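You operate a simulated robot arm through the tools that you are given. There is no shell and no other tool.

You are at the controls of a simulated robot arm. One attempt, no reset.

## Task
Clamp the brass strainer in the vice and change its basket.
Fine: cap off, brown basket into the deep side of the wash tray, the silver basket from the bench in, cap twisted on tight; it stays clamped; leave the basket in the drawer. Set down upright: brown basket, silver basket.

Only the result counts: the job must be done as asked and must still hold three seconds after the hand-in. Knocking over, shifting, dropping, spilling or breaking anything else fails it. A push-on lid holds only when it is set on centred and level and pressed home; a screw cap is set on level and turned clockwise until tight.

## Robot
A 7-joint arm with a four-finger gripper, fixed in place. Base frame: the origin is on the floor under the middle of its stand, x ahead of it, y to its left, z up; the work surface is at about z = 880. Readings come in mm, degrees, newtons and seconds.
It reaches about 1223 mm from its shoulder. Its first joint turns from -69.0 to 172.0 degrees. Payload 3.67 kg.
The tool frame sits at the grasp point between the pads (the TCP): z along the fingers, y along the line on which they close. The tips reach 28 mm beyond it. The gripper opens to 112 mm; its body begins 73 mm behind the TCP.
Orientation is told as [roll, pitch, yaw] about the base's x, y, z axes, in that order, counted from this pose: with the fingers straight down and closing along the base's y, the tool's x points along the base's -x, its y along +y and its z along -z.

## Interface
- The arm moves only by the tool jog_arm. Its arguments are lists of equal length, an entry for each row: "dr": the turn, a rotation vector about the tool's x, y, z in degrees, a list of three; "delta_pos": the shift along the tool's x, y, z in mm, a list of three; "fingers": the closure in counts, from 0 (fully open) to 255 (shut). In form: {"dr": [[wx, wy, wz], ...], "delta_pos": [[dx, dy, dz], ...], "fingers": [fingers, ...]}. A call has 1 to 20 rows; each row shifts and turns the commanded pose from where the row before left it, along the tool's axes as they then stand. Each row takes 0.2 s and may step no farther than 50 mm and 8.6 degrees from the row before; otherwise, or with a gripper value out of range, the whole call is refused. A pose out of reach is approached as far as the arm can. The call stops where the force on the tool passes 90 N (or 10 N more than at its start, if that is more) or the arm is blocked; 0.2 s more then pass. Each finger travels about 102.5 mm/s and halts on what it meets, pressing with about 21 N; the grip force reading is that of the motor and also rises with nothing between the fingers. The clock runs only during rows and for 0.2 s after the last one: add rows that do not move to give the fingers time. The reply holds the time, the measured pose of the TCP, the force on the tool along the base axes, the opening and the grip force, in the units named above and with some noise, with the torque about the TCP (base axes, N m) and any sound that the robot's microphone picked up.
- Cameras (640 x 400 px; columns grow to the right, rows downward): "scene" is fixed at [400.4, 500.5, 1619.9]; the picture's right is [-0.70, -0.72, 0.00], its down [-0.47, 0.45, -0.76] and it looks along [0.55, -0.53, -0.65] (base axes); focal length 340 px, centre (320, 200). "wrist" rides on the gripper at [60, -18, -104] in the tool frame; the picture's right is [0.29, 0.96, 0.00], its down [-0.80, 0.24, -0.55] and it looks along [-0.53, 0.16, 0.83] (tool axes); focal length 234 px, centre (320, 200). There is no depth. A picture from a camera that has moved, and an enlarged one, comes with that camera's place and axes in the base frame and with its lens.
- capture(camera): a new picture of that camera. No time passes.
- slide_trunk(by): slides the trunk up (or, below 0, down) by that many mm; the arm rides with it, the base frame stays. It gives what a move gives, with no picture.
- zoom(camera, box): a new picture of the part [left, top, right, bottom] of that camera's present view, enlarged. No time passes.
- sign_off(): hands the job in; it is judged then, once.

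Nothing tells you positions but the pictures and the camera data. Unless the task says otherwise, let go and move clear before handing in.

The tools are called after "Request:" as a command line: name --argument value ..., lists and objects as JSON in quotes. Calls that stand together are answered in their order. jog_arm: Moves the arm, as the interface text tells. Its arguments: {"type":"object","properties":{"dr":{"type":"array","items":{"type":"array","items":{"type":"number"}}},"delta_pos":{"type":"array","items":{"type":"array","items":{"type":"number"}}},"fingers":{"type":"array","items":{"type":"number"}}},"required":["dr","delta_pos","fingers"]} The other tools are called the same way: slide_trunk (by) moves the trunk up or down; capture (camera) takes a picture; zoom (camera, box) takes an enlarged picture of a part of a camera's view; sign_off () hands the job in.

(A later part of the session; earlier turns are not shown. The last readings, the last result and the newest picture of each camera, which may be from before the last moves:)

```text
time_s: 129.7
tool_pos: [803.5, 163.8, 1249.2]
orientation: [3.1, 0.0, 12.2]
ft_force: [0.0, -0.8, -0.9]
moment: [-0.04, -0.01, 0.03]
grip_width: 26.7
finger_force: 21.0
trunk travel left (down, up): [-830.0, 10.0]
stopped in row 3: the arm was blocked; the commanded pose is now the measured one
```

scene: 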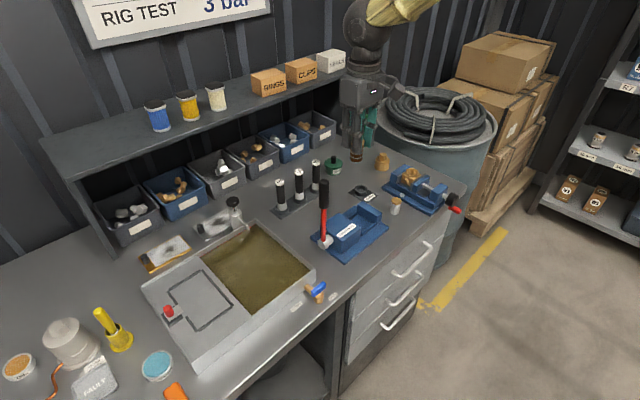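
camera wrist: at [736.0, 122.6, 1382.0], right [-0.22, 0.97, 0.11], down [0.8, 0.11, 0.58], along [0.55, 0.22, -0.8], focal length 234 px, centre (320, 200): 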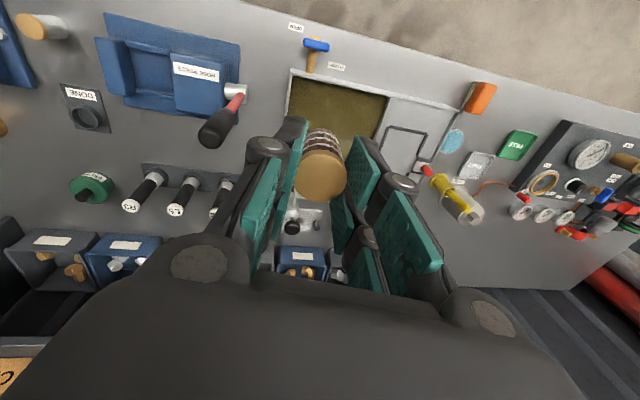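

Blocked again at y≈164 regardless of trunk height, while y=110 was exact. I'll look at the arm's shape from the scene camera.

Request:
capture --camera "scene"

Request:
capture --camera "wrist"

```text
taken
```

scene: 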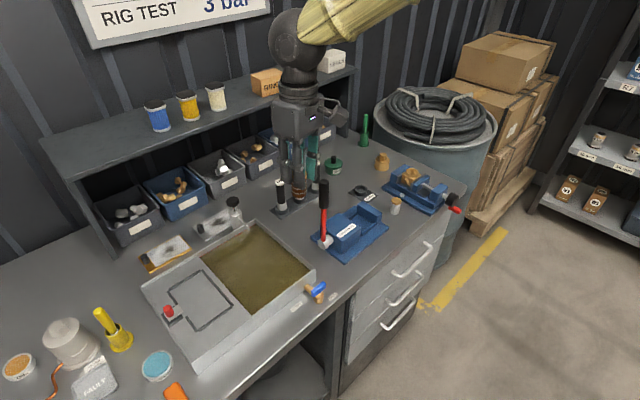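

```text
taken
camera wrist: at [749.9, 128.2, 1351.9], right [-0.48, 0.87, 0.05], down [0.73, 0.37, 0.57], along [0.48, 0.31, -0.82], focal length 234 px, centre (320, 200)
```

wrist: 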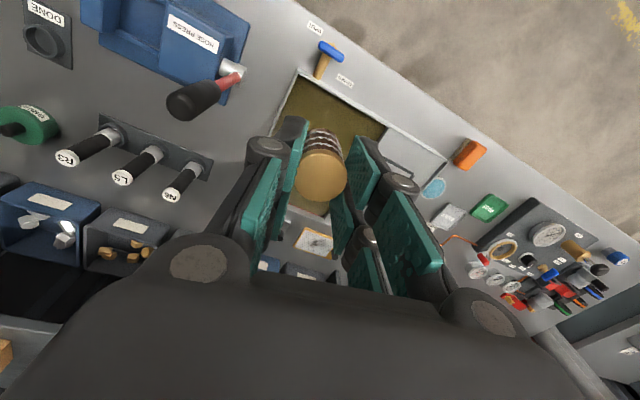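

I now understand: this is a right arm whose shoulder sits near (60,−200), and its upper arm is stopping against the robot's own trunk. I can bypass that by gripping the basket with the hand tilted sideways, which keeps the wrist further right. First, a good look at the tray while I'm here.

Request:
zoom --camera "wrist" --box '[240, 30, 480, 230]'

Request:
zoom --camera "scene" --box '[190, 190, 330, 320]'

```text
2.00 times, centred on (360, 130) of wrist
camera zoom: at [749.9, 128.2, 1351.9], right [-0.48, 0.87, 0.05], down [0.73, 0.37, 0.57], along [0.48, 0.31, -0.82], focal length 468 px, centre (240, 340)
```

zoom: 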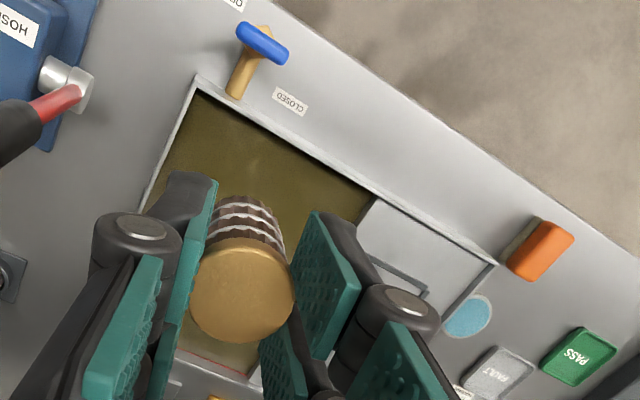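

```text
3.08 times, centred on (260, 255) of scene
camera zoom: at [400.4, 500.5, 1619.9], right [-0.7, -0.72, 0.0], down [-0.47, 0.45, -0.76], along [0.55, -0.53, -0.65], focal length 1047 px, centre (505, 31)
```

zoom: 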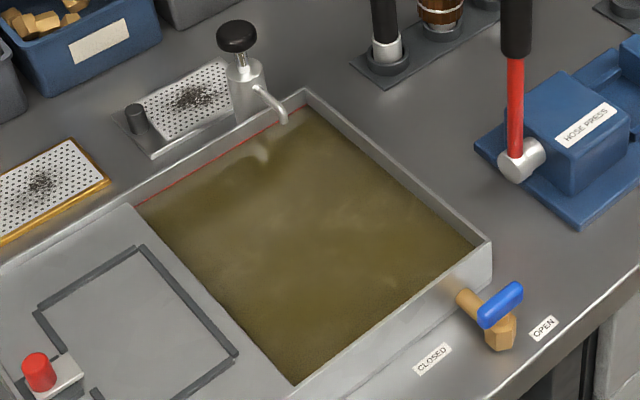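

The tray's deep side spans roughly x 798–1015, y 143–320, with its rim near z≈930. With a 30° sideways tilt the wrist can stay at y≈110 while the fingers reach y≈214. I'll back off, level, and test how far x can go with the wrist at y≈110.

Request:
jog_arm --dr '[[0, 0, 0], [3.1, 0, 0], [0, 0, 0]]' --delta_pos '[[0, -30, 0], [0, -25, 8], [0, 0, 0]]' --fingers '[230, 230, 230]'

Request:
jog_arm --dr '[[0, 0, 4], [0, 0, 4], [0, 0, 4], [0, 0, 0]]' --delta_pos '[[-20, 0, 0], [-20, 0, 0], [-20, 0, 0], [0, 0, 0]]' --fingers '[230, 230, 230, 230]'

```text
time_s: 130.5
tool_pos: [813.8, 113.8, 1237.3]
orientation: [-0.4, -0.1, 12.5]
ft_force: [1.4, 0.8, -0.7]
moment: [0.02, -0.02, 0.01]
grip_width: 26.6
finger_force: 21.1
trunk travel left (down, up): [-830.0, 10.0]
```

```text
time_s: 131.5
tool_pos: [873.8, 121.1, 1239.8]
orientation: [-0.2, -0.1, 0.3]
ft_force: [-0.6, 0.0, -0.2]
moment: [-0.03, -0.01, -0.03]
grip_width: 26.8
finger_force: 21.3
trunk travel left (down, up): [-830.0, 10.0]
```

At (874,121) it tracks exactly. I'll probe a little further left from here in small steps.

Request:
jog_arm --dr '[[0, 0, 0], [0, 0, 0], [0, 0, 0]]' --delta_pos '[[0, 15, 0], [0, 15, 0], [0, 0, 0]]' --fingers '[230, 230, 230]'

```text
time_s: 132.3
tool_pos: [876.2, 147.9, 1240.0]
orientation: [0.1, -0.1, 0.1]
ft_force: [-0.4, 0.0, 0.4]
moment: [0.0, -0.01, -0.01]
grip_width: 27.1
finger_force: 21.1
trunk travel left (down, up): [-830.0, 10.0]
```

Fine at y=148. Continuing to probe.

Request:
jog_arm --dr '[[0, 0, 0], [0, 0, 0], [0, 0, 0]]' --delta_pos '[[-8, 12, 0], [-8, 12, 0], [0, 0, 0]]' --fingers '[230, 230, 230]'

```text
time_s: 133.1
tool_pos: [890.8, 170.2, 1239.4]
orientation: [0.0, 0.0, 0.0]
ft_force: [0.4, -0.6, 0.8]
moment: [0.01, 0.0, -0.01]
grip_width: 26.6
finger_force: 21.5
trunk travel left (down, up): [-830.0, 10.0]
```

Exact again at (891,170). Continuing toward the tray's interior.

Request:
jog_arm --dr '[[0, 0, 0], [0, 0, 0], [0, 0, 0]]' --delta_pos '[[-8, 12, 0], [-8, 12, 0], [0, 0, 0]]' --fingers '[230, 230, 230]'

Request:
jog_arm --dr '[[0, 0, 0], [0, 0, 0], [0, 0, 0]]' --delta_pos '[[-5, 12, 0], [-5, 12, 0], [0, 0, 0]]' --fingers '[230, 230, 230]'

```text
time_s: 133.9
tool_pos: [903.4, 199.3, 1239.3]
orientation: [-0.3, -0.1, 0.4]
ft_force: [0.3, -0.4, -0.3]
moment: [0.07, -0.01, 0.02]
grip_width: 26.5
finger_force: 20.8
trunk travel left (down, up): [-830.0, 10.0]
```

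```text
time_s: 134.7
tool_pos: [915.9, 224.1, 1238.9]
orientation: [-0.2, -0.1, 0.3]
ft_force: [-0.4, 0.1, -0.5]
moment: [0.06, 0.03, 0.0]
grip_width: 26.7
finger_force: 21.2
trunk travel left (down, up): [-830.0, 10.0]
```

I'm now above the deep side at (916,224). I'll look before lowering.

Request:
capture --camera "wrist"

Request:
capture --camera "scene"

```text
taken
camera wrist: at [855.8, 205.8, 1342.7], right [-0.29, 0.96, 0.0], down [0.79, 0.25, 0.55], along [0.53, 0.16, -0.83], focal length 234 px, centre (320, 200)
```

wrist: 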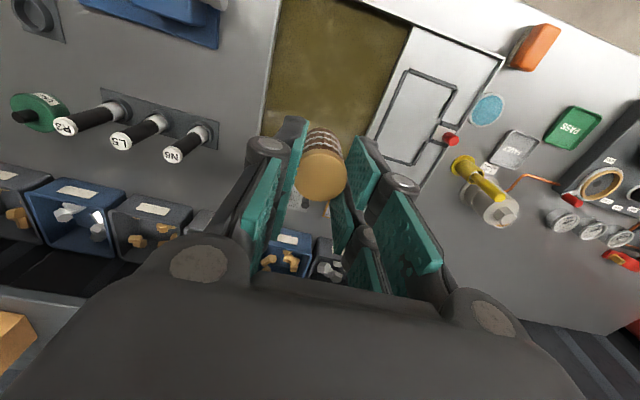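

```text
taken
```

scene: 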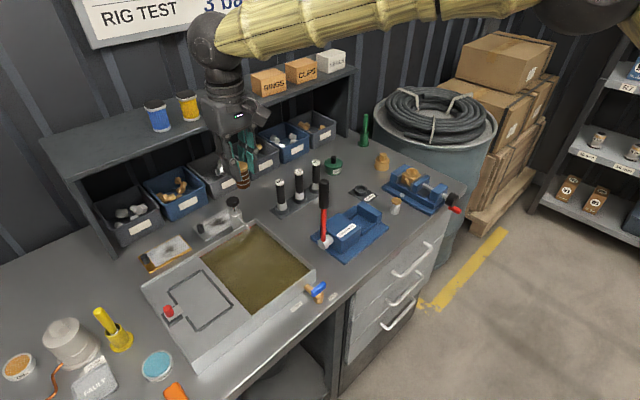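

The deep side is centred near (904,232), so I'm well placed. I'll lower in stages while checking that the pose tracks.

Request:
jog_arm --dr '[[-0.2, 0, 0.3], [0, 0, 0], [0, 0, 0], [0, 0, 0], [0, 0, 0]]' --delta_pos '[[5, 2, 20], [5, 2, 30], [0, 0, 40], [0, 0, 40], [0, 0, 0]]' --fingers '[230, 230, 230, 230, 230]'

Request:
capture --camera "scene"

```text
time_s: 135.9
tool_pos: [903.7, 226.6, 1108.0]
orientation: [0.0, -0.1, 0.2]
ft_force: [-0.2, -0.4, -0.4]
moment: [-0.02, -0.02, 0.01]
grip_width: 26.5
finger_force: 21.2
trunk travel left (down, up): [-830.0, 10.0]
```

```text
taken
```

scene: 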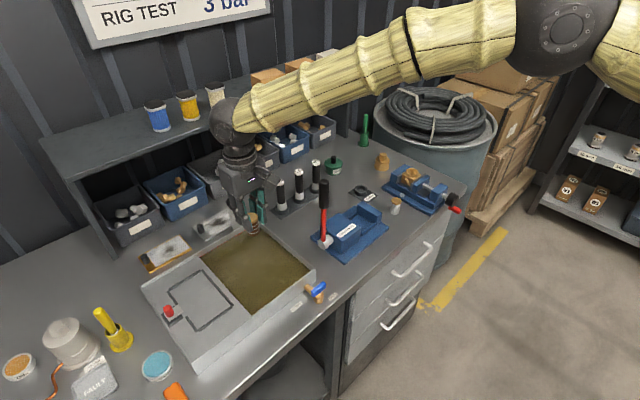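

Tracking is exact and the forearm stays high above the lever. Lowering to just above the rim.

Request:
jog_arm --dr '[[0, 0, 0], [0, 0, 0], [0, 0, 0], [0, 0, 0]]' --delta_pos '[[0, 0, 35], [0, 0, 35], [0, 0, 30], [0, 0, 0]]' --fingers '[230, 230, 230, 230]'

Request:
capture --camera "wrist"

Request:
zoom --camera "scene" --box '[190, 150, 330, 310]'

```text
time_s: 136.9
tool_pos: [903.9, 227.4, 1006.6]
orientation: [0.0, -0.1, 0.1]
ft_force: [0.2, 0.1, -0.3]
moment: [-0.01, -0.03, -0.02]
grip_width: 26.6
finger_force: 21.0
trunk travel left (down, up): [-830.0, 10.0]
```

```text
taken
camera wrist: at [843.6, 208.8, 1110.2], right [-0.29, 0.96, 0.0], down [0.8, 0.24, 0.56], along [0.53, 0.16, -0.83], focal length 234 px, centre (320, 200)
```

wrist: 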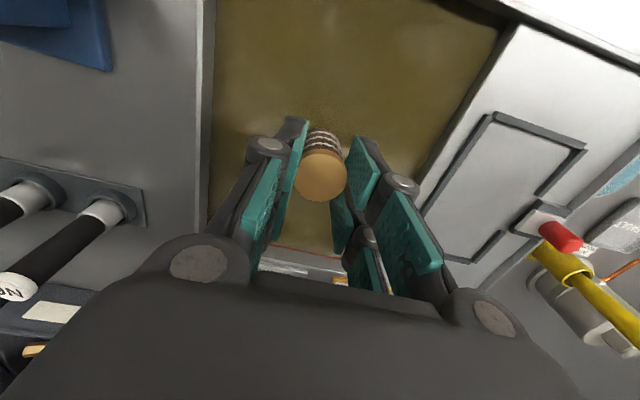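

```text
2.50 times, centred on (260, 230) of scene
camera zoom: at [400.4, 500.5, 1619.9], right [-0.7, -0.72, 0.0], down [-0.47, 0.45, -0.76], along [0.55, -0.53, -0.65], focal length 851 px, centre (470, 125)
```

zoom: 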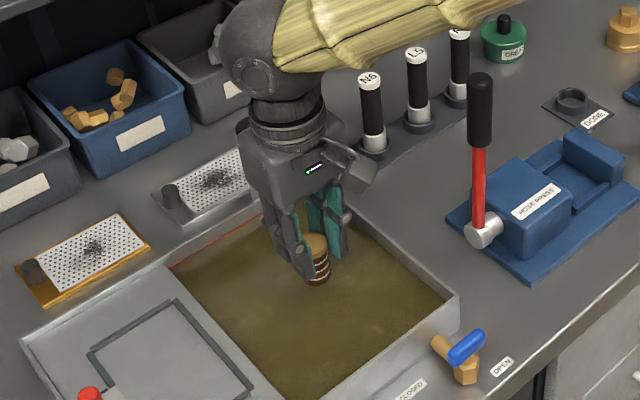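

The basket hangs over the middle of the deep side. I'll lower slowly into the liquid until it touches the floor.

Request:
jog_arm --dr '[[0, 0, 0], [0, 0, 0], [0, 0, 0], [0, 0, 0], [0, 0, 0]]' --delta_pos '[[0, 0, 10], [0, 0, 10], [0, 0, 10], [0, 0, 6], [0, 0, 0]]' --fingers '[230, 230, 230, 230, 230]'

Request:
zoom --camera "scene" --box '[210, 190, 310, 310]'

```text
time_s: 138.1
tool_pos: [904.5, 227.2, 971.4]
orientation: [0.0, -0.1, 0.1]
ft_force: [0.1, 0.2, 0.1]
moment: [0.04, 0.03, 0.03]
grip_width: 26.6
finger_force: 21.3
trunk travel left (down, up): [-830.0, 10.0]
```

```text
3.33 times, centred on (260, 250) of scene
camera zoom: at [400.4, 500.5, 1619.9], right [-0.7, -0.72, 0.0], down [-0.47, 0.45, -0.76], along [0.55, -0.53, -0.65], focal length 1135 px, centre (520, 33)
```

zoom: 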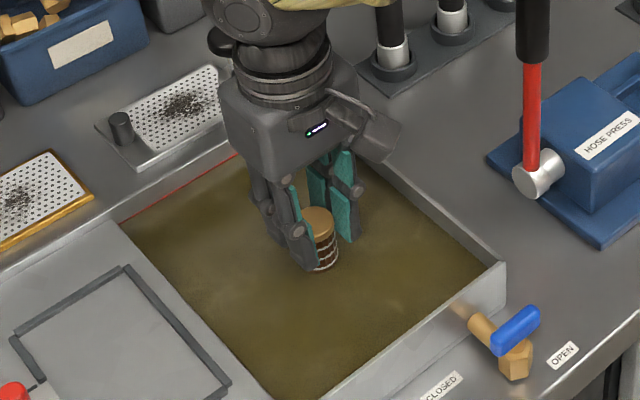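

Not yet at the liquid. Continuing down in small steps.

Request:
jog_arm --dr '[[0, 0, 0], [0, 0, 0], [0, 0, 0], [0, 0, 0]]' --delta_pos '[[0, 0, 4], [0, 0, 4], [0, 0, 4], [0, 0, 0]]' --fingers '[230, 230, 230, 230]'

Request:
jog_arm --dr '[[0, 0, 0], [0, 0, 0], [0, 0, 0], [0, 0, 0]]' --delta_pos '[[0, 0, 3], [0, 0, 3], [0, 0, 3], [0, 0, 0]]' --fingers '[230, 230, 230, 230]'

Request:
zoom --camera "scene" --box '[210, 190, 310, 310]'

```text
time_s: 139.1
tool_pos: [905.2, 227.5, 959.5]
orientation: [0.1, -0.2, 0.2]
ft_force: [0.0, 1.2, -0.9]
moment: [-0.02, 0.01, 0.0]
grip_width: 26.7
finger_force: 21.4
trunk travel left (down, up): [-830.0, 10.0]
```

```text
time_s: 140.1
tool_pos: [906.0, 226.8, 950.4]
orientation: [0.0, -0.1, 0.0]
ft_force: [-0.1, 0.0, -0.2]
moment: [0.03, 0.02, -0.05]
grip_width: 26.5
finger_force: 20.9
trunk travel left (down, up): [-830.0, 10.0]
```

```text
3.33 times, centred on (260, 250) of scene
camera zoom: at [400.4, 500.5, 1619.9], right [-0.7, -0.72, 0.0], down [-0.47, 0.45, -0.76], along [0.55, -0.53, -0.65], focal length 1135 px, centre (520, 33)
```

zoom: 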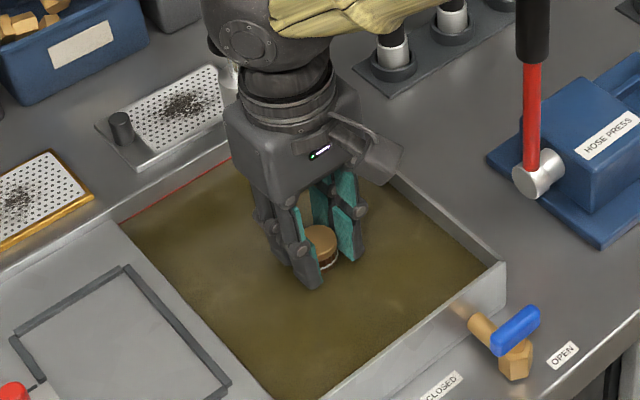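

The basket is in the liquid now. Continuing to the floor.

Request:
jog_arm --dr '[[0, 0, 0], [0, 0, 0], [0, 0, 0], [0, 0, 0]]' --delta_pos '[[0, 0, 2], [0, 0, 2], [0, 0, 2], [0, 0, 0]]' --fingers '[230, 230, 230, 230]'

```text
time_s: 141.1
tool_pos: [905.2, 227.7, 946.7]
orientation: [0.0, -0.2, 0.2]
ft_force: [1.6, 3.5, 15.9]
moment: [0.1, -0.04, 0.01]
grip_width: 27.0
finger_force: 21.2
trunk travel left (down, up): [-830.0, 10.0]
```

Contact with the tray floor (16 N). I'll relieve the load, open, and rise straight up.

Request:
jog_arm --dr '[[0, 0, 0], [0, 0, 0], [0, 0, 0], [0, 0, 0], [0, 0, 0]]' --delta_pos '[[0, 0, -1.3], [0, 0, 0], [0, 0, 0], [0, 0, 0], [0, 0, 0]]' --fingers '[230, 200, 160, 120, 120]'

Request:
jog_arm --dr '[[0, 0, 0], [0, 0, 0], [0, 0, 0], [0, 0, 0], [0, 0, 0], [0, 0, 0]]' --delta_pos '[[0, 0, -10], [0, 0, -20], [0, 0, -35], [0, 0, -40], [0, 0, -40], [0, 0, 0]]' --fingers '[120, 120, 120, 120, 120, 120]'

Request:
capture --camera "wrist"

Request:
zoom --camera "scene" --box '[210, 190, 310, 310]'

```text
time_s: 142.3
tool_pos: [905.2, 227.0, 945.9]
orientation: [0.0, -0.1, 0.1]
ft_force: [0.0, 0.4, 0.1]
moment: [0.02, 0.02, 0.03]
grip_width: 59.3
finger_force: 0.0
trunk travel left (down, up): [-830.0, 10.0]
```

```text
time_s: 143.7
tool_pos: [905.2, 225.3, 1088.6]
orientation: [0.0, 0.1, 0.0]
ft_force: [-0.3, 0.2, 0.4]
moment: [0.02, 0.04, 0.01]
grip_width: 59.2
finger_force: 0.0
trunk travel left (down, up): [-830.0, 10.0]
```

```text
taken
camera wrist: at [844.4, 208.5, 1192.2], right [-0.29, 0.96, 0.0], down [0.8, 0.24, 0.55], along [0.53, 0.16, -0.83], focal length 234 px, centre (320, 200)
```

wrist: 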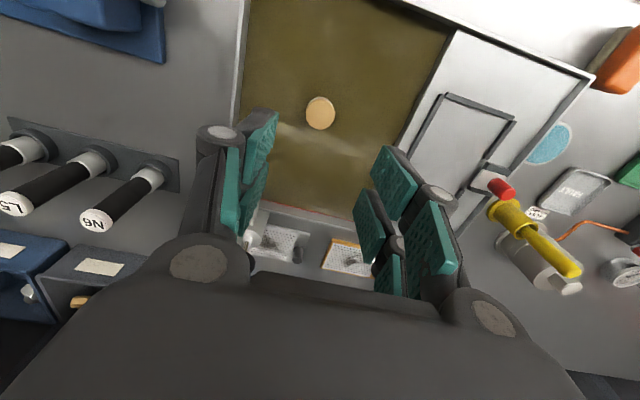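

```text
3.33 times, centred on (260, 250) of scene
camera zoom: at [400.4, 500.5, 1619.9], right [-0.7, -0.72, 0.0], down [-0.47, 0.45, -0.76], along [0.55, -0.53, -0.65], focal length 1135 px, centre (520, 33)
```

zoom: 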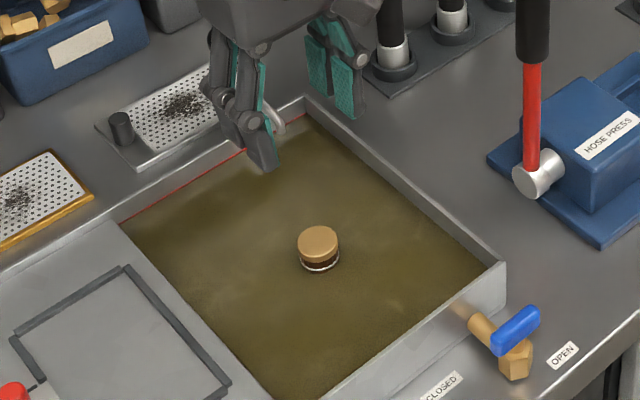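

The brown basket stands upright in the deep side. Now I retrace my path at height back to the right for the silver basket.

Request:
jog_arm --dr '[[0, 0, 0], [0, 0, 0], [0, 0, 0], [0, 0, 0], [0, 0, 0], [0, 0, 0], [0, 0, 0], [0, 0, 0]]' --delta_pos '[[0, 0, -40], [0, 0, -40], [0, 0, -40], [0, 0, -32], [8, -35, 0], [10, -35, 0], [12, -35, 0], [0, 0, 0]]' --fingers '[120, 120, 120, 120, 120, 120, 120, 120]'

Request:
jog_arm --dr '[[0, 0, 0], [0, 0, 0], [0, 0, 0], [0, 0, 0], [0, 0, 0], [0, 0, 0]]' --delta_pos '[[12, -40, 0], [14, -40, 0], [14, -40, 0], [14, -40, 0], [10, -40, 0], [0, 0, 0]]' --fingers '[120, 120, 120, 120, 120, 120]'

```text
time_s: 145.5
tool_pos: [879.3, 122.0, 1242.1]
orientation: [0.1, -0.1, 0.1]
ft_force: [0.3, -0.5, 0.0]
moment: [-0.06, -0.03, -0.01]
grip_width: 59.1
finger_force: 0.0
trunk travel left (down, up): [-830.0, 10.0]
```

```text
time_s: 146.9
tool_pos: [812.1, -79.4, 1243.5]
orientation: [-0.1, 0.0, 0.1]
ft_force: [0.8, 0.8, 0.1]
moment: [-0.02, 0.01, -0.02]
grip_width: 59.2
finger_force: 0.1
trunk travel left (down, up): [-830.0, 10.0]
```

Past the lever. Now over to the silver basket.

Request:
jog_arm --dr '[[0, 0, 0], [0, 0, 0], [0, 0, 0], [0, 0, 0], [0, 0, 0], [0, 0, 0]]' --delta_pos '[[0, -40, 10], [0, -42, 25], [0, -42, 30], [0, -42, 30], [0, 0, 20], [0, 0, 0]]' --fingers '[120, 120, 120, 120, 120, 120]'

Request:
capture --camera "wrist"

Request:
zoom --camera "wrist" --box '[240, 60, 400, 180]'

Request:
capture --camera "scene"

```text
refused: row 3 steps farther than a row can; nothing moved
```

```text
taken
camera wrist: at [752.9, -97.1, 1347.2], right [-0.29, 0.96, 0.0], down [0.8, 0.24, 0.55], along [0.53, 0.16, -0.83], focal length 234 px, centre (320, 200)
```

wrist: 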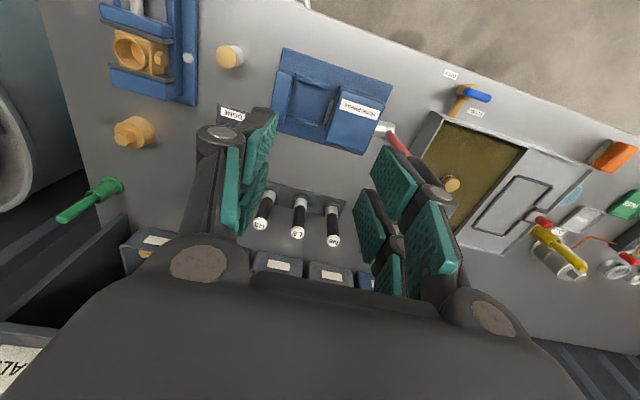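

```text
3.33 times, centred on (320, 120) of wrist
camera zoom: at [752.9, -97.1, 1347.2], right [-0.29, 0.96, 0.0], down [0.8, 0.24, 0.55], along [0.53, 0.16, -0.83], focal length 781 px, centre (320, 467)
```

zoom: 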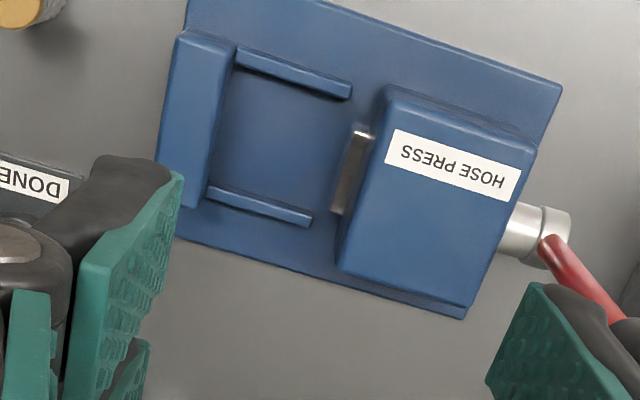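

```text
taken
```

scene: 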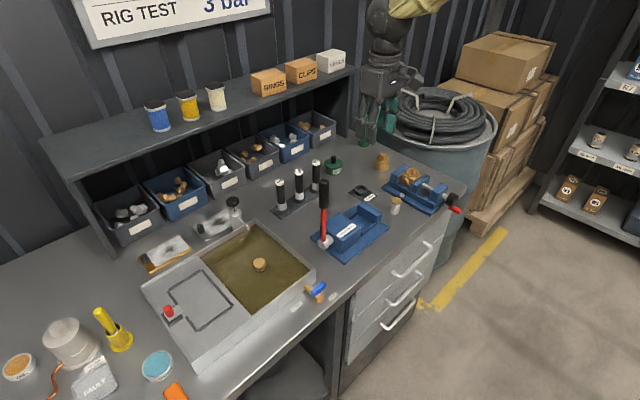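

One step was too long; I'll redo it with shorter rows.

Request:
jog_arm --dr '[[0, 0, 0], [0, 0, 0], [0, 0, 0], [0, 0, 0], [0, 0, 0], [0, 0, 0]]' --delta_pos '[[0, -38, 8], [0, -40, 20], [0, -40, 25], [0, -40, 25], [0, -8, 30], [0, 0, 0]]' --fingers '[120, 120, 120, 120, 120, 120]'

Request:
capture --camera "wrist"

Request:
zoom --camera "wrist" --box '[240, 60, 400, 180]'

```text
time_s: 148.3
tool_pos: [813.7, -244.6, 1134.2]
orientation: [0.0, -0.2, 0.0]
ft_force: [-0.1, -0.8, 0.1]
moment: [0.04, -0.03, 0.0]
grip_width: 59.4
finger_force: 0.1
trunk travel left (down, up): [-830.0, 10.0]
```

```text
taken
camera wrist: at [752.1, -263.5, 1238.8], right [-0.29, 0.96, 0.0], down [0.8, 0.24, 0.56], along [0.53, 0.16, -0.83], focal length 234 px, centre (320, 200)
```

wrist: 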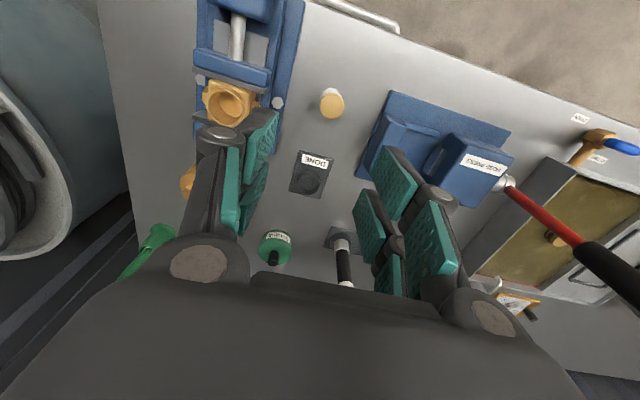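

```text
3.33 times, centred on (320, 120) of wrist
camera zoom: at [752.1, -263.5, 1238.8], right [-0.29, 0.96, 0.0], down [0.8, 0.24, 0.56], along [0.53, 0.16, -0.83], focal length 781 px, centre (320, 467)
```

zoom: 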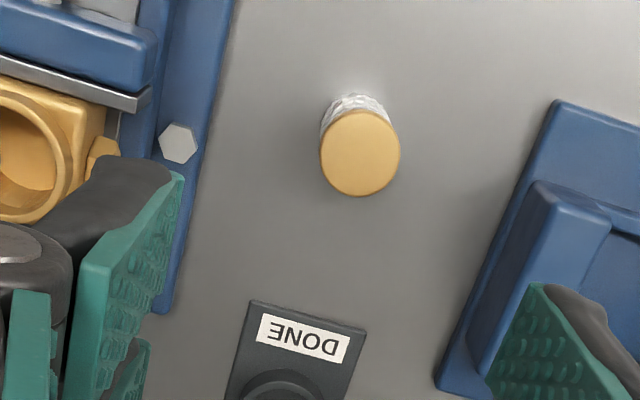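

The silver basket's top disc is at about (809.5,−230.5). I'll shift over it, lower to z≈1000 and re-measure.

Request:
jog_arm --dr '[[0, 0, 0], [0, 0, 0], [0, 0, 0], [0, 0, 0], [0, 0, 0], [0, 0, 0]]' --delta_pos '[[4, 14, 20], [0, 0, 35], [0, 0, 35], [0, 0, 30], [0, 0, 14], [0, 0, 0]]' --fingers '[120, 120, 120, 120, 120, 120]'

Request:
capture --camera "wrist"

Request:
zoom --camera "wrist" --box '[230, 70, 410, 210]'

Request:
zoom --camera "scene" --box '[365, 150, 435, 230]'

```text
time_s: 149.7
tool_pos: [808.2, -229.6, 1002.0]
orientation: [0.0, -0.1, 0.1]
ft_force: [0.6, 0.7, 0.3]
moment: [0.01, 0.0, 0.0]
grip_width: 59.4
finger_force: 0.2
trunk travel left (down, up): [-830.0, 10.0]
```

```text
taken
camera wrist: at [747.7, -247.4, 1105.8], right [-0.29, 0.96, 0.0], down [0.8, 0.24, 0.56], along [0.53, 0.16, -0.83], focal length 234 px, centre (320, 200)
```

wrist: 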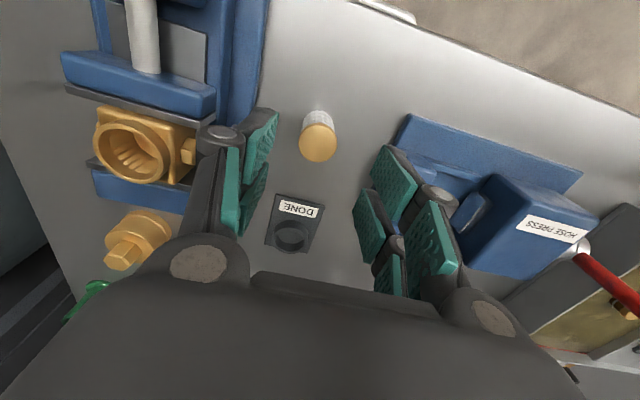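

```text
2.86 times, centred on (320, 140) of wrist
camera zoom: at [747.7, -247.4, 1105.8], right [-0.29, 0.96, 0.0], down [0.8, 0.24, 0.56], along [0.53, 0.16, -0.83], focal length 669 px, centre (320, 371)
```

zoom: 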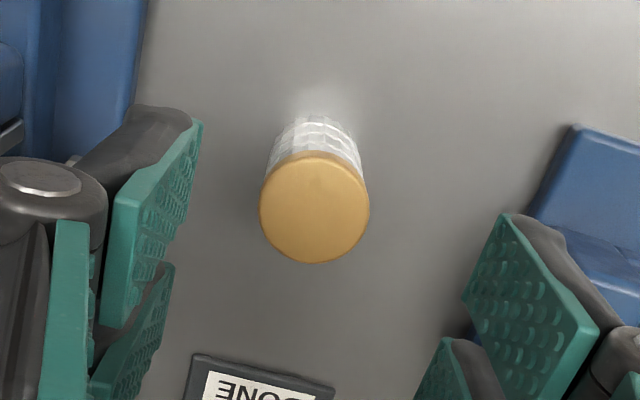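

```text
5.00 times, centred on (400, 190) of scene
camera zoom: at [400.4, 500.5, 1619.9], right [-0.7, -0.72, 0.0], down [-0.47, 0.45, -0.76], along [0.55, -0.53, -0.65], focal length 1702 px, centre (-80, 250)
```

zoom: 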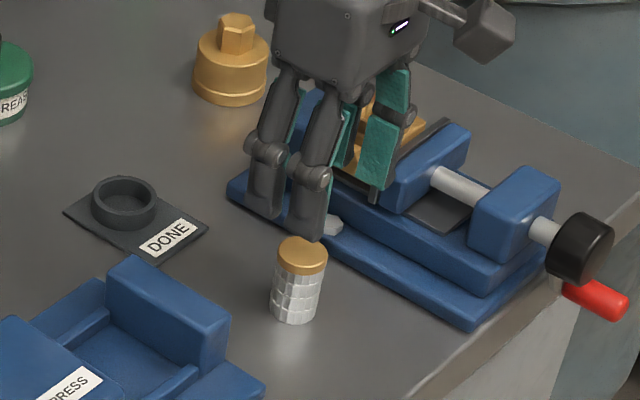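

Disc top is at about (809,−230,929). I'll lower to TCP z≈946 and close on the disc.

Request:
jog_arm --dr '[[0, 0, 0], [0, 0, 0], [0, 0, 0], [0, 0, 0], [0, 0, 0], [0, 0, 0], [0, 0, 0]]' --delta_pos '[[-1, -0.5, 20], [0, 0, 20], [0, 0, 16], [0, 0, 0], [0, 0, 0], [0, 0, 0], [0, 0, 0]]' --fingers '[120, 120, 120, 120, 230, 230, 230]'

Request:
zoom --camera "wrist" --box '[230, 90, 410, 230]'

Request:
zoom --camera "scene" --box '[365, 150, 435, 230]'

```text
time_s: 151.3
tool_pos: [808.0, -229.3, 946.2]
orientation: [0.0, -0.2, 0.1]
ft_force: [0.4, 0.0, 4.0]
moment: [-0.01, -0.03, -0.01]
grip_width: 28.6
finger_force: 20.7
trunk travel left (down, up): [-830.0, 10.0]
```

```text
2.86 times, centred on (320, 160) of wrist
camera zoom: at [748.0, -247.5, 1049.7], right [-0.29, 0.96, 0.0], down [0.8, 0.24, 0.56], along [0.53, 0.16, -0.83], focal length 669 px, centre (320, 314)
```

zoom: 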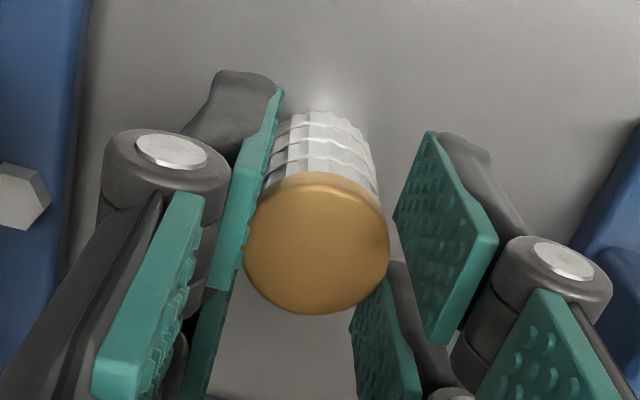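

```text
5.00 times, centred on (400, 190) of scene
camera zoom: at [400.4, 500.5, 1619.9], right [-0.7, -0.72, 0.0], down [-0.47, 0.45, -0.76], along [0.55, -0.53, -0.65], focal length 1702 px, centre (-80, 250)
```

zoom: 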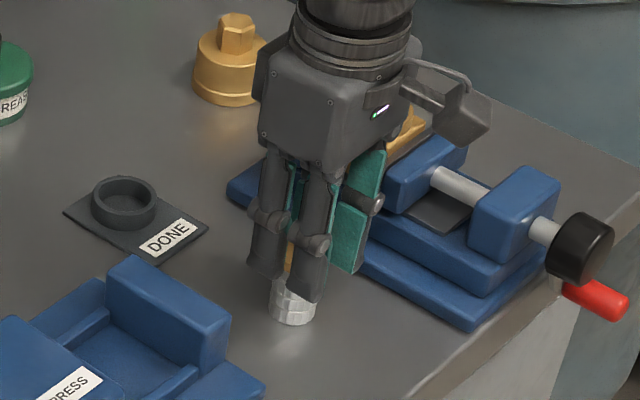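

Gripped at 28.6 mm. I'll lift gently and check that it hangs straight.

Request:
jog_arm --dr '[[0, 0, 0], [0, 0, 0], [0, 0, 0], [0, 0, 0], [0, 0, 0], [0, 0, 0]]' --delta_pos '[[0, 0, -5], [0, 0, -15], [0, 0, -30], [0, 0, -40], [0, 0, -30], [0, 0, 0]]' --fingers '[230, 230, 230, 230, 230, 230]'

Request:
zoom --camera "wrist" --box '[230, 90, 410, 230]'

Request:
zoom --camera "scene" --box '[365, 110, 445, 210]'

```text
time_s: 152.7
tool_pos: [808.9, -231.2, 1065.5]
orientation: [0.1, 0.0, 0.0]
ft_force: [-0.5, 0.7, -0.8]
moment: [-0.02, -0.01, 0.01]
grip_width: 28.3
finger_force: 20.8
trunk travel left (down, up): [-830.0, 10.0]
```

```text
2.86 times, centred on (320, 160) of wrist
camera zoom: at [747.5, -249.4, 1169.6], right [-0.29, 0.96, 0.0], down [0.8, 0.24, 0.55], along [0.53, 0.16, -0.83], focal length 669 px, centre (320, 314)
```

zoom: 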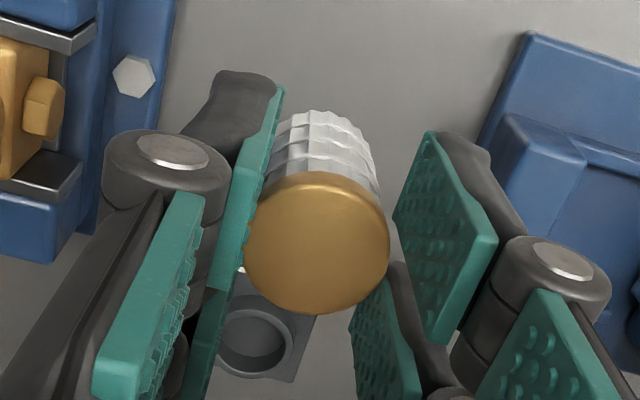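

```text
4.00 times, centred on (405, 160) of scene
camera zoom: at [400.4, 500.5, 1619.9], right [-0.7, -0.72, 0.0], down [-0.47, 0.45, -0.76], along [0.55, -0.53, -0.65], focal length 1362 px, centre (-20, 360)
```

zoom: 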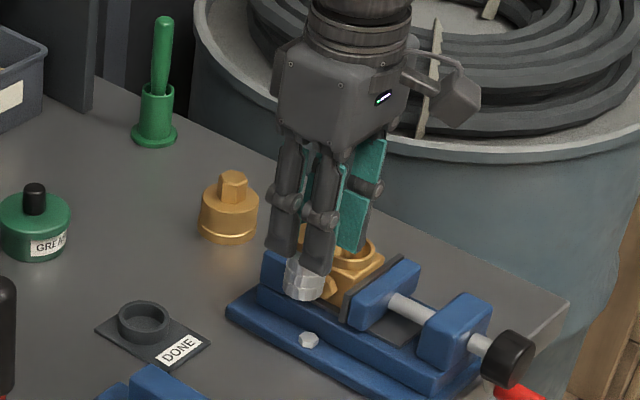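

The silver basket hangs straight, centred on the TCP. I'll carry it above the strainer and measure the bore.

Request:
jog_arm --dr '[[0, 0, 0], [0, 0, 0], [0, 0, 0], [0, 0, 0], [0, 0, 0]]' --delta_pos '[[0, 0, -40], [-10, -38, -20], [-11, -39, -12], [-11, -39, -12], [0, 0, 0]]' --fingers '[230, 230, 230, 230, 230]'

Request:
capture --camera "wrist"

Request:
zoom --camera "wrist" --box '[270, 60, 370, 140]'

Request:
zoom --camera "scene" --box '[395, 75, 445, 195]'

```text
time_s: 153.9
tool_pos: [842.6, -345.6, 1149.8]
orientation: [0.0, -0.1, 0.1]
ft_force: [0.0, -0.2, 0.1]
moment: [0.0, 0.03, 0.01]
grip_width: 28.4
finger_force: 20.5
trunk travel left (down, up): [-830.0, 10.0]
```

```text
taken
camera wrist: at [781.1, -363.6, 1254.1], right [-0.29, 0.96, 0.0], down [0.8, 0.24, 0.55], along [0.53, 0.16, -0.83], focal length 234 px, centre (320, 200)
```

wrist: 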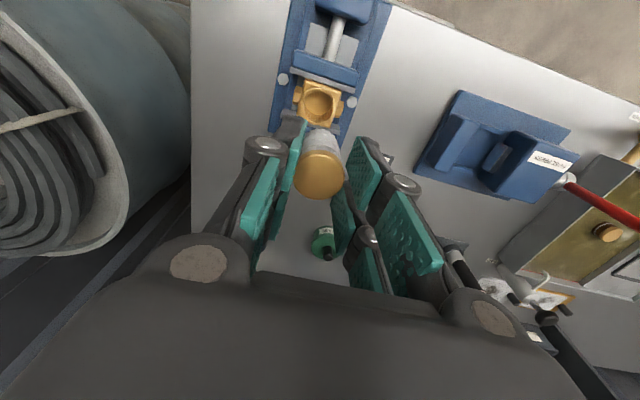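

```text
5.00 times, centred on (320, 100) of wrist
camera zoom: at [781.1, -363.6, 1254.1], right [-0.29, 0.96, 0.0], down [0.8, 0.24, 0.55], along [0.53, 0.16, -0.83], focal length 1171 px, centre (320, 700)
```

zoom: 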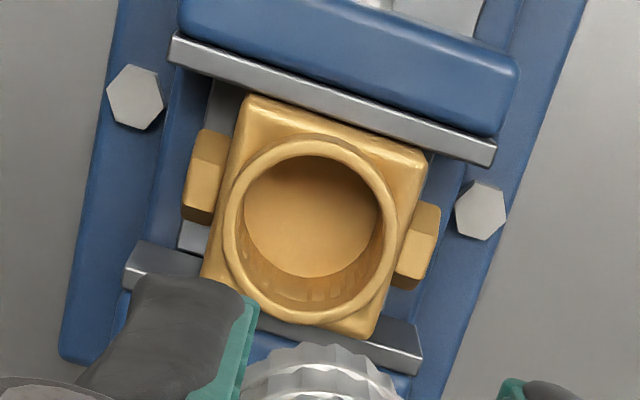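

```text
3.33 times, centred on (420, 135) of scene
camera zoom: at [400.4, 500.5, 1619.9], right [-0.7, -0.72, 0.0], down [-0.47, 0.45, -0.76], along [0.55, -0.53, -0.65], focal length 1135 px, centre (-13, 417)
```

zoom: 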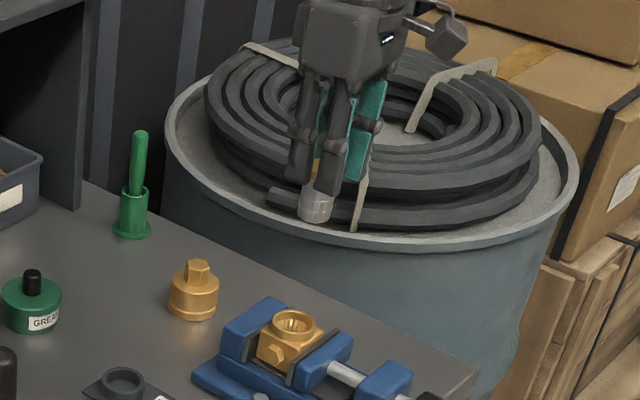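

The bore is 34.5 mm wide and sits about 2 mm off my axis. I'll correct by (−1.8, −2.2) mm and lower to just above the collar.

Request:
jog_arm --dr '[[0, 0, 0], [0, 0, 0], [0, 0, 0], [0, 0, 0], [0, 0, 0]]' --delta_pos '[[1.8, -2.2, 20], [0, 0, 35], [0, 0, 35], [0, 0, 20], [0, 0, 0]]' --fingers '[230, 230, 230, 230, 230]'

Request:
zoom --camera "wrist" --box '[250, 70, 390, 190]'

Request:
zoom --camera "scene" --box '[395, 135, 435, 195]'

```text
time_s: 155.1
tool_pos: [839.0, -347.8, 1041.1]
orientation: [-0.1, -0.1, 0.2]
ft_force: [0.3, 0.0, 0.1]
moment: [0.03, -0.01, 0.0]
grip_width: 28.2
finger_force: 21.1
trunk travel left (down, up): [-830.0, 10.0]
```

```text
3.33 times, centred on (320, 130) of wrist
camera zoom: at [778.6, -365.8, 1144.6], right [-0.29, 0.96, 0.0], down [0.8, 0.24, 0.56], along [0.53, 0.16, -0.83], focal length 781 px, centre (320, 433)
```

zoom: 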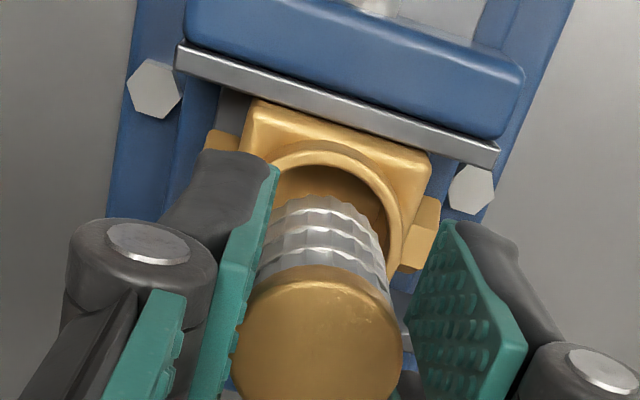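

```text
6.67 times, centred on (415, 165) of scene
camera zoom: at [400.4, 500.5, 1619.9], right [-0.7, -0.72, 0.0], down [-0.47, 0.45, -0.76], along [0.55, -0.53, -0.65], focal length 2270 px, centre (-313, 433)
```

zoom: 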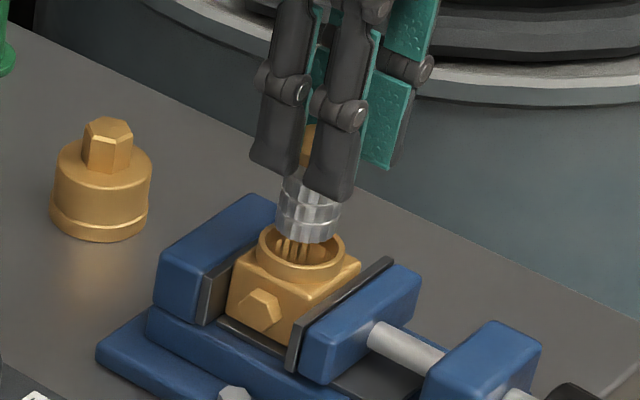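

The basket bottom hovers over the bore, aligned within about 1–2 mm by both cameras. I'll lower it in gently while watching the force.

Request:
jog_arm --dr '[[0, 0, 0], [0, 0, 0], [0, 0, 0], [0, 0, 0], [0, 0, 0]]' --delta_pos '[[0, 0, 5], [0, 0, 5], [0, 0, 5], [0, 0, 4], [0, 0, 0]]' --fingers '[230, 230, 230, 230, 230]'

Request:
zoom --camera "wrist" --box '[250, 70, 390, 190]'

Request:
zoom --camera "scene" --box '[395, 135, 435, 195]'

```text
time_s: 156.3
tool_pos: [840.0, -348.7, 1020.3]
orientation: [-0.1, -0.1, 0.1]
ft_force: [-0.4, -0.5, -1.2]
moment: [-0.04, 0.02, 0.01]
grip_width: 28.0
finger_force: 21.2
trunk travel left (down, up): [-830.0, 10.0]
```

```text
3.33 times, centred on (320, 130) of wrist
camera zoom: at [778.5, -366.4, 1124.2], right [-0.29, 0.96, 0.0], down [0.8, 0.24, 0.56], along [0.53, 0.16, -0.83], focal length 781 px, centre (320, 433)
```

zoom: 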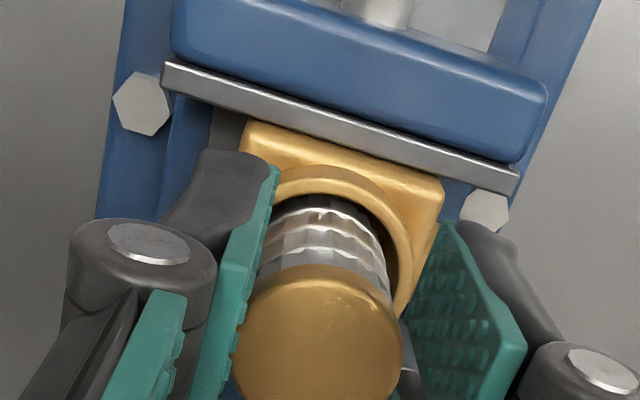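

```text
6.67 times, centred on (415, 165) of scene
camera zoom: at [400.4, 500.5, 1619.9], right [-0.7, -0.72, 0.0], down [-0.47, 0.45, -0.76], along [0.55, -0.53, -0.65], focal length 2270 px, centre (-313, 433)
```

zoom: 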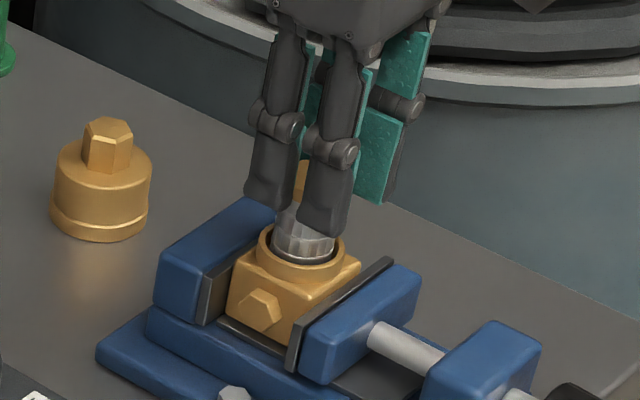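

It's entering the bore without contact force. Continuing down.

Request:
jog_arm --dr '[[0, 0, 0], [0, 0, 0], [0, 0, 0], [0, 0, 0]]' --delta_pos '[[-0.5, 0, 4], [0, 0, 4], [0, 0, 4], [0, 0, 0]]' --fingers '[230, 230, 230, 230]'

Request:
zoom --camera "wrist" --box '[250, 70, 390, 190]'

```text
time_s: 157.3
tool_pos: [838.6, -349.3, 1007.6]
orientation: [-0.1, 0.0, 0.1]
ft_force: [0.3, 0.0, -0.8]
moment: [0.02, 0.01, -0.05]
grip_width: 27.7
finger_force: 21.0
trunk travel left (down, up): [-830.0, 10.0]
```

```text
3.33 times, centred on (320, 130) of wrist
camera zoom: at [779.2, -367.1, 1112.3], right [-0.29, 0.96, 0.0], down [0.8, 0.24, 0.56], along [0.53, 0.16, -0.83], focal length 781 px, centre (320, 433)
```

zoom: 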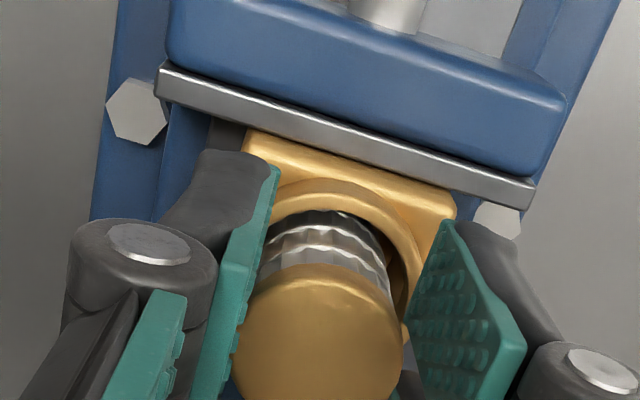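

Still free. I'll continue to the seat.

Request:
jog_arm --dr '[[0, 0, 0], [0, 0, 0], [0, 0, 0], [0, 0, 0]]' --delta_pos '[[0, 0, 4], [0, 0, 4], [0, 0, 3], [0, 0, 0]]' --fingers '[230, 230, 230, 230]'

Request:
zoom --camera "scene" --box '[395, 135, 435, 195]'

```text
time_s: 158.3
tool_pos: [840.3, -349.1, 998.7]
orientation: [0.0, 0.0, 0.2]
ft_force: [0.6, 0.2, 1.0]
moment: [0.02, 0.02, 0.02]
grip_width: 27.8
finger_force: 21.4
trunk travel left (down, up): [-830.0, 10.0]
```

```text
6.67 times, centred on (415, 165) of scene
camera zoom: at [400.4, 500.5, 1619.9], right [-0.7, -0.72, 0.0], down [-0.47, 0.45, -0.76], along [0.55, -0.53, -0.65], focal length 2270 px, centre (-313, 433)
```

zoom: 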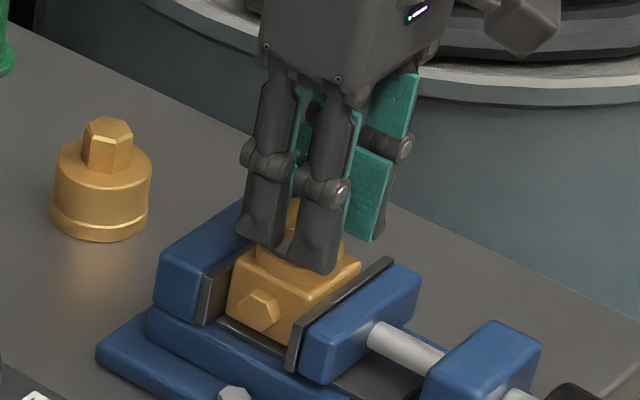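

A few more millimetres in small steps until it seats.

Request:
jog_arm --dr '[[0, 0, 0], [0, 0, 0], [0, 0, 0]]' --delta_pos '[[0, 0, 2], [0, 0, 2], [0, 0, 0]]' --fingers '[230, 230, 230]'

```text
time_s: 159.1
tool_pos: [839.5, -348.8, 995.2]
orientation: [-0.1, -0.2, 0.1]
ft_force: [5.1, -0.4, 14.3]
moment: [0.01, -0.27, -0.01]
grip_width: 26.7
finger_force: 21.2
trunk travel left (down, up): [-830.0, 10.0]
```

Contact at about 14 N. I'll let go, rise and check how it sits.

Request:
jog_arm --dr '[[0, 0, 0], [0, 0, 0], [0, 0, 0], [0, 0, 0], [0, 0, 0], [0, 0, 0]]' --delta_pos '[[0, 0, -1], [0, 0, 0], [0, 0, 0], [0, 0, -10], [0, 0, -6], [0, 0, 0]]' --fingers '[230, 170, 110, 110, 110, 110]'

Request:
zoom --camera "wrist" --box '[230, 90, 410, 230]'

Request:
zoom --camera "scene" --box '[395, 135, 435, 195]'

```text
time_s: 160.5
tool_pos: [840.3, -349.0, 1009.9]
orientation: [0.0, -0.1, 0.0]
ft_force: [0.2, 0.8, 0.4]
moment: [-0.02, -0.02, -0.04]
grip_width: 63.6
finger_force: 0.1
trunk travel left (down, up): [-830.0, 10.0]
```

```text
2.86 times, centred on (320, 160) of wrist
camera zoom: at [779.8, -367.2, 1113.7], right [-0.29, 0.96, 0.0], down [0.8, 0.24, 0.56], along [0.53, 0.16, -0.83], focal length 669 px, centre (320, 314)
```

zoom: 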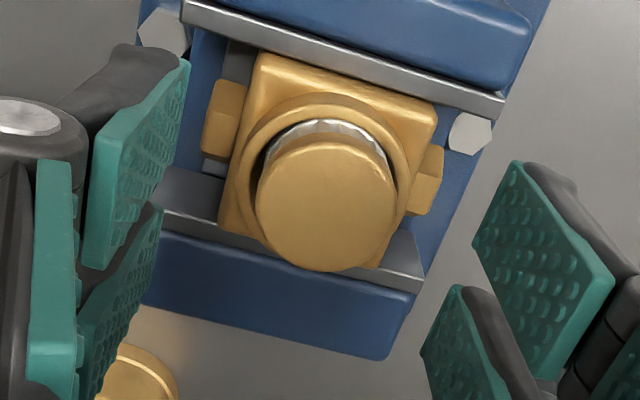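

```text
6.67 times, centred on (415, 165) of scene
camera zoom: at [400.4, 500.5, 1619.9], right [-0.7, -0.72, 0.0], down [-0.47, 0.45, -0.76], along [0.55, -0.53, -0.65], focal length 2270 px, centre (-313, 433)
```

zoom: 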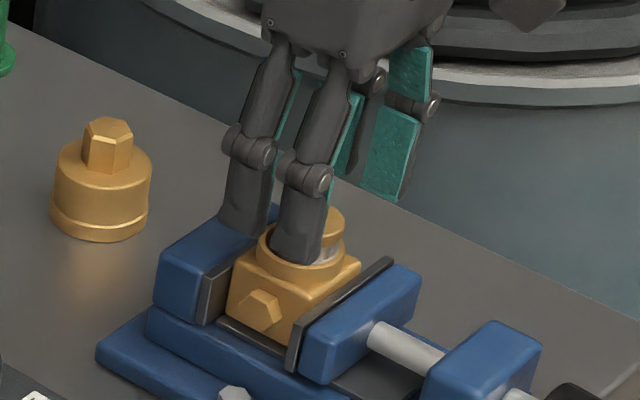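

It looks similar to how the old basket sat. I'll rise further for a clear comparison.

Request:
jog_arm --dr '[[0, 0, 0], [0, 0, 0], [0, 0, 0], [0, 0, 0]]' --delta_pos '[[0, 0, -35], [0, 0, -35], [0, 0, -30], [0, 0, 0]]' --fingers '[85, 85, 85, 85]'

Request:
zoom --camera "wrist" --box '[260, 70, 400, 170]'

Request:
zoom --camera "scene" --box '[395, 155, 435, 195]'

```text
time_s: 161.5
tool_pos: [841.7, -350.8, 1110.7]
orientation: [0.0, -0.1, 0.1]
ft_force: [-0.2, 0.1, -0.7]
moment: [0.02, -0.02, 0.01]
grip_width: 74.7
finger_force: 0.1
trunk travel left (down, up): [-830.0, 10.0]
```

```text
4.00 times, centred on (330, 120) of wrist
camera zoom: at [781.5, -368.1, 1213.4], right [-0.29, 0.96, 0.0], down [0.8, 0.24, 0.55], along [0.53, 0.16, -0.83], focal length 937 px, centre (280, 520)
```

zoom: 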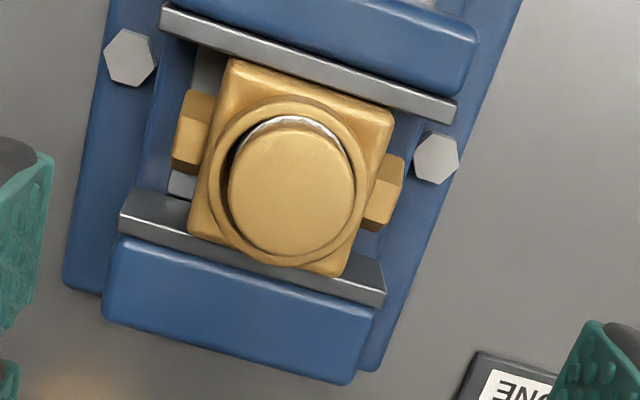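

```text
10.00 times, centred on (415, 175) of scene
camera zoom: at [400.4, 500.5, 1619.9], right [-0.7, -0.72, 0.0], down [-0.47, 0.45, -0.76], along [0.55, -0.53, -0.65], focal length 3404 px, centre (-630, 450)
```

zoom: 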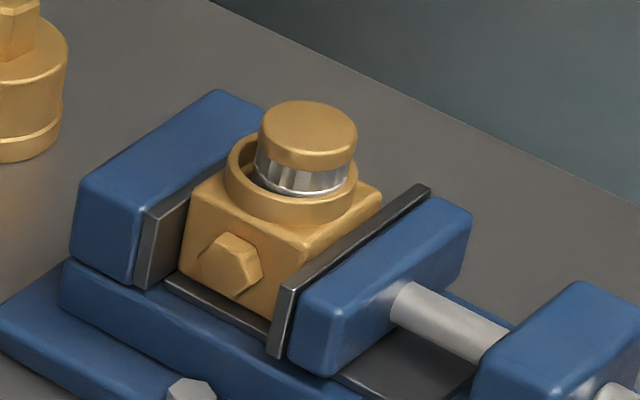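

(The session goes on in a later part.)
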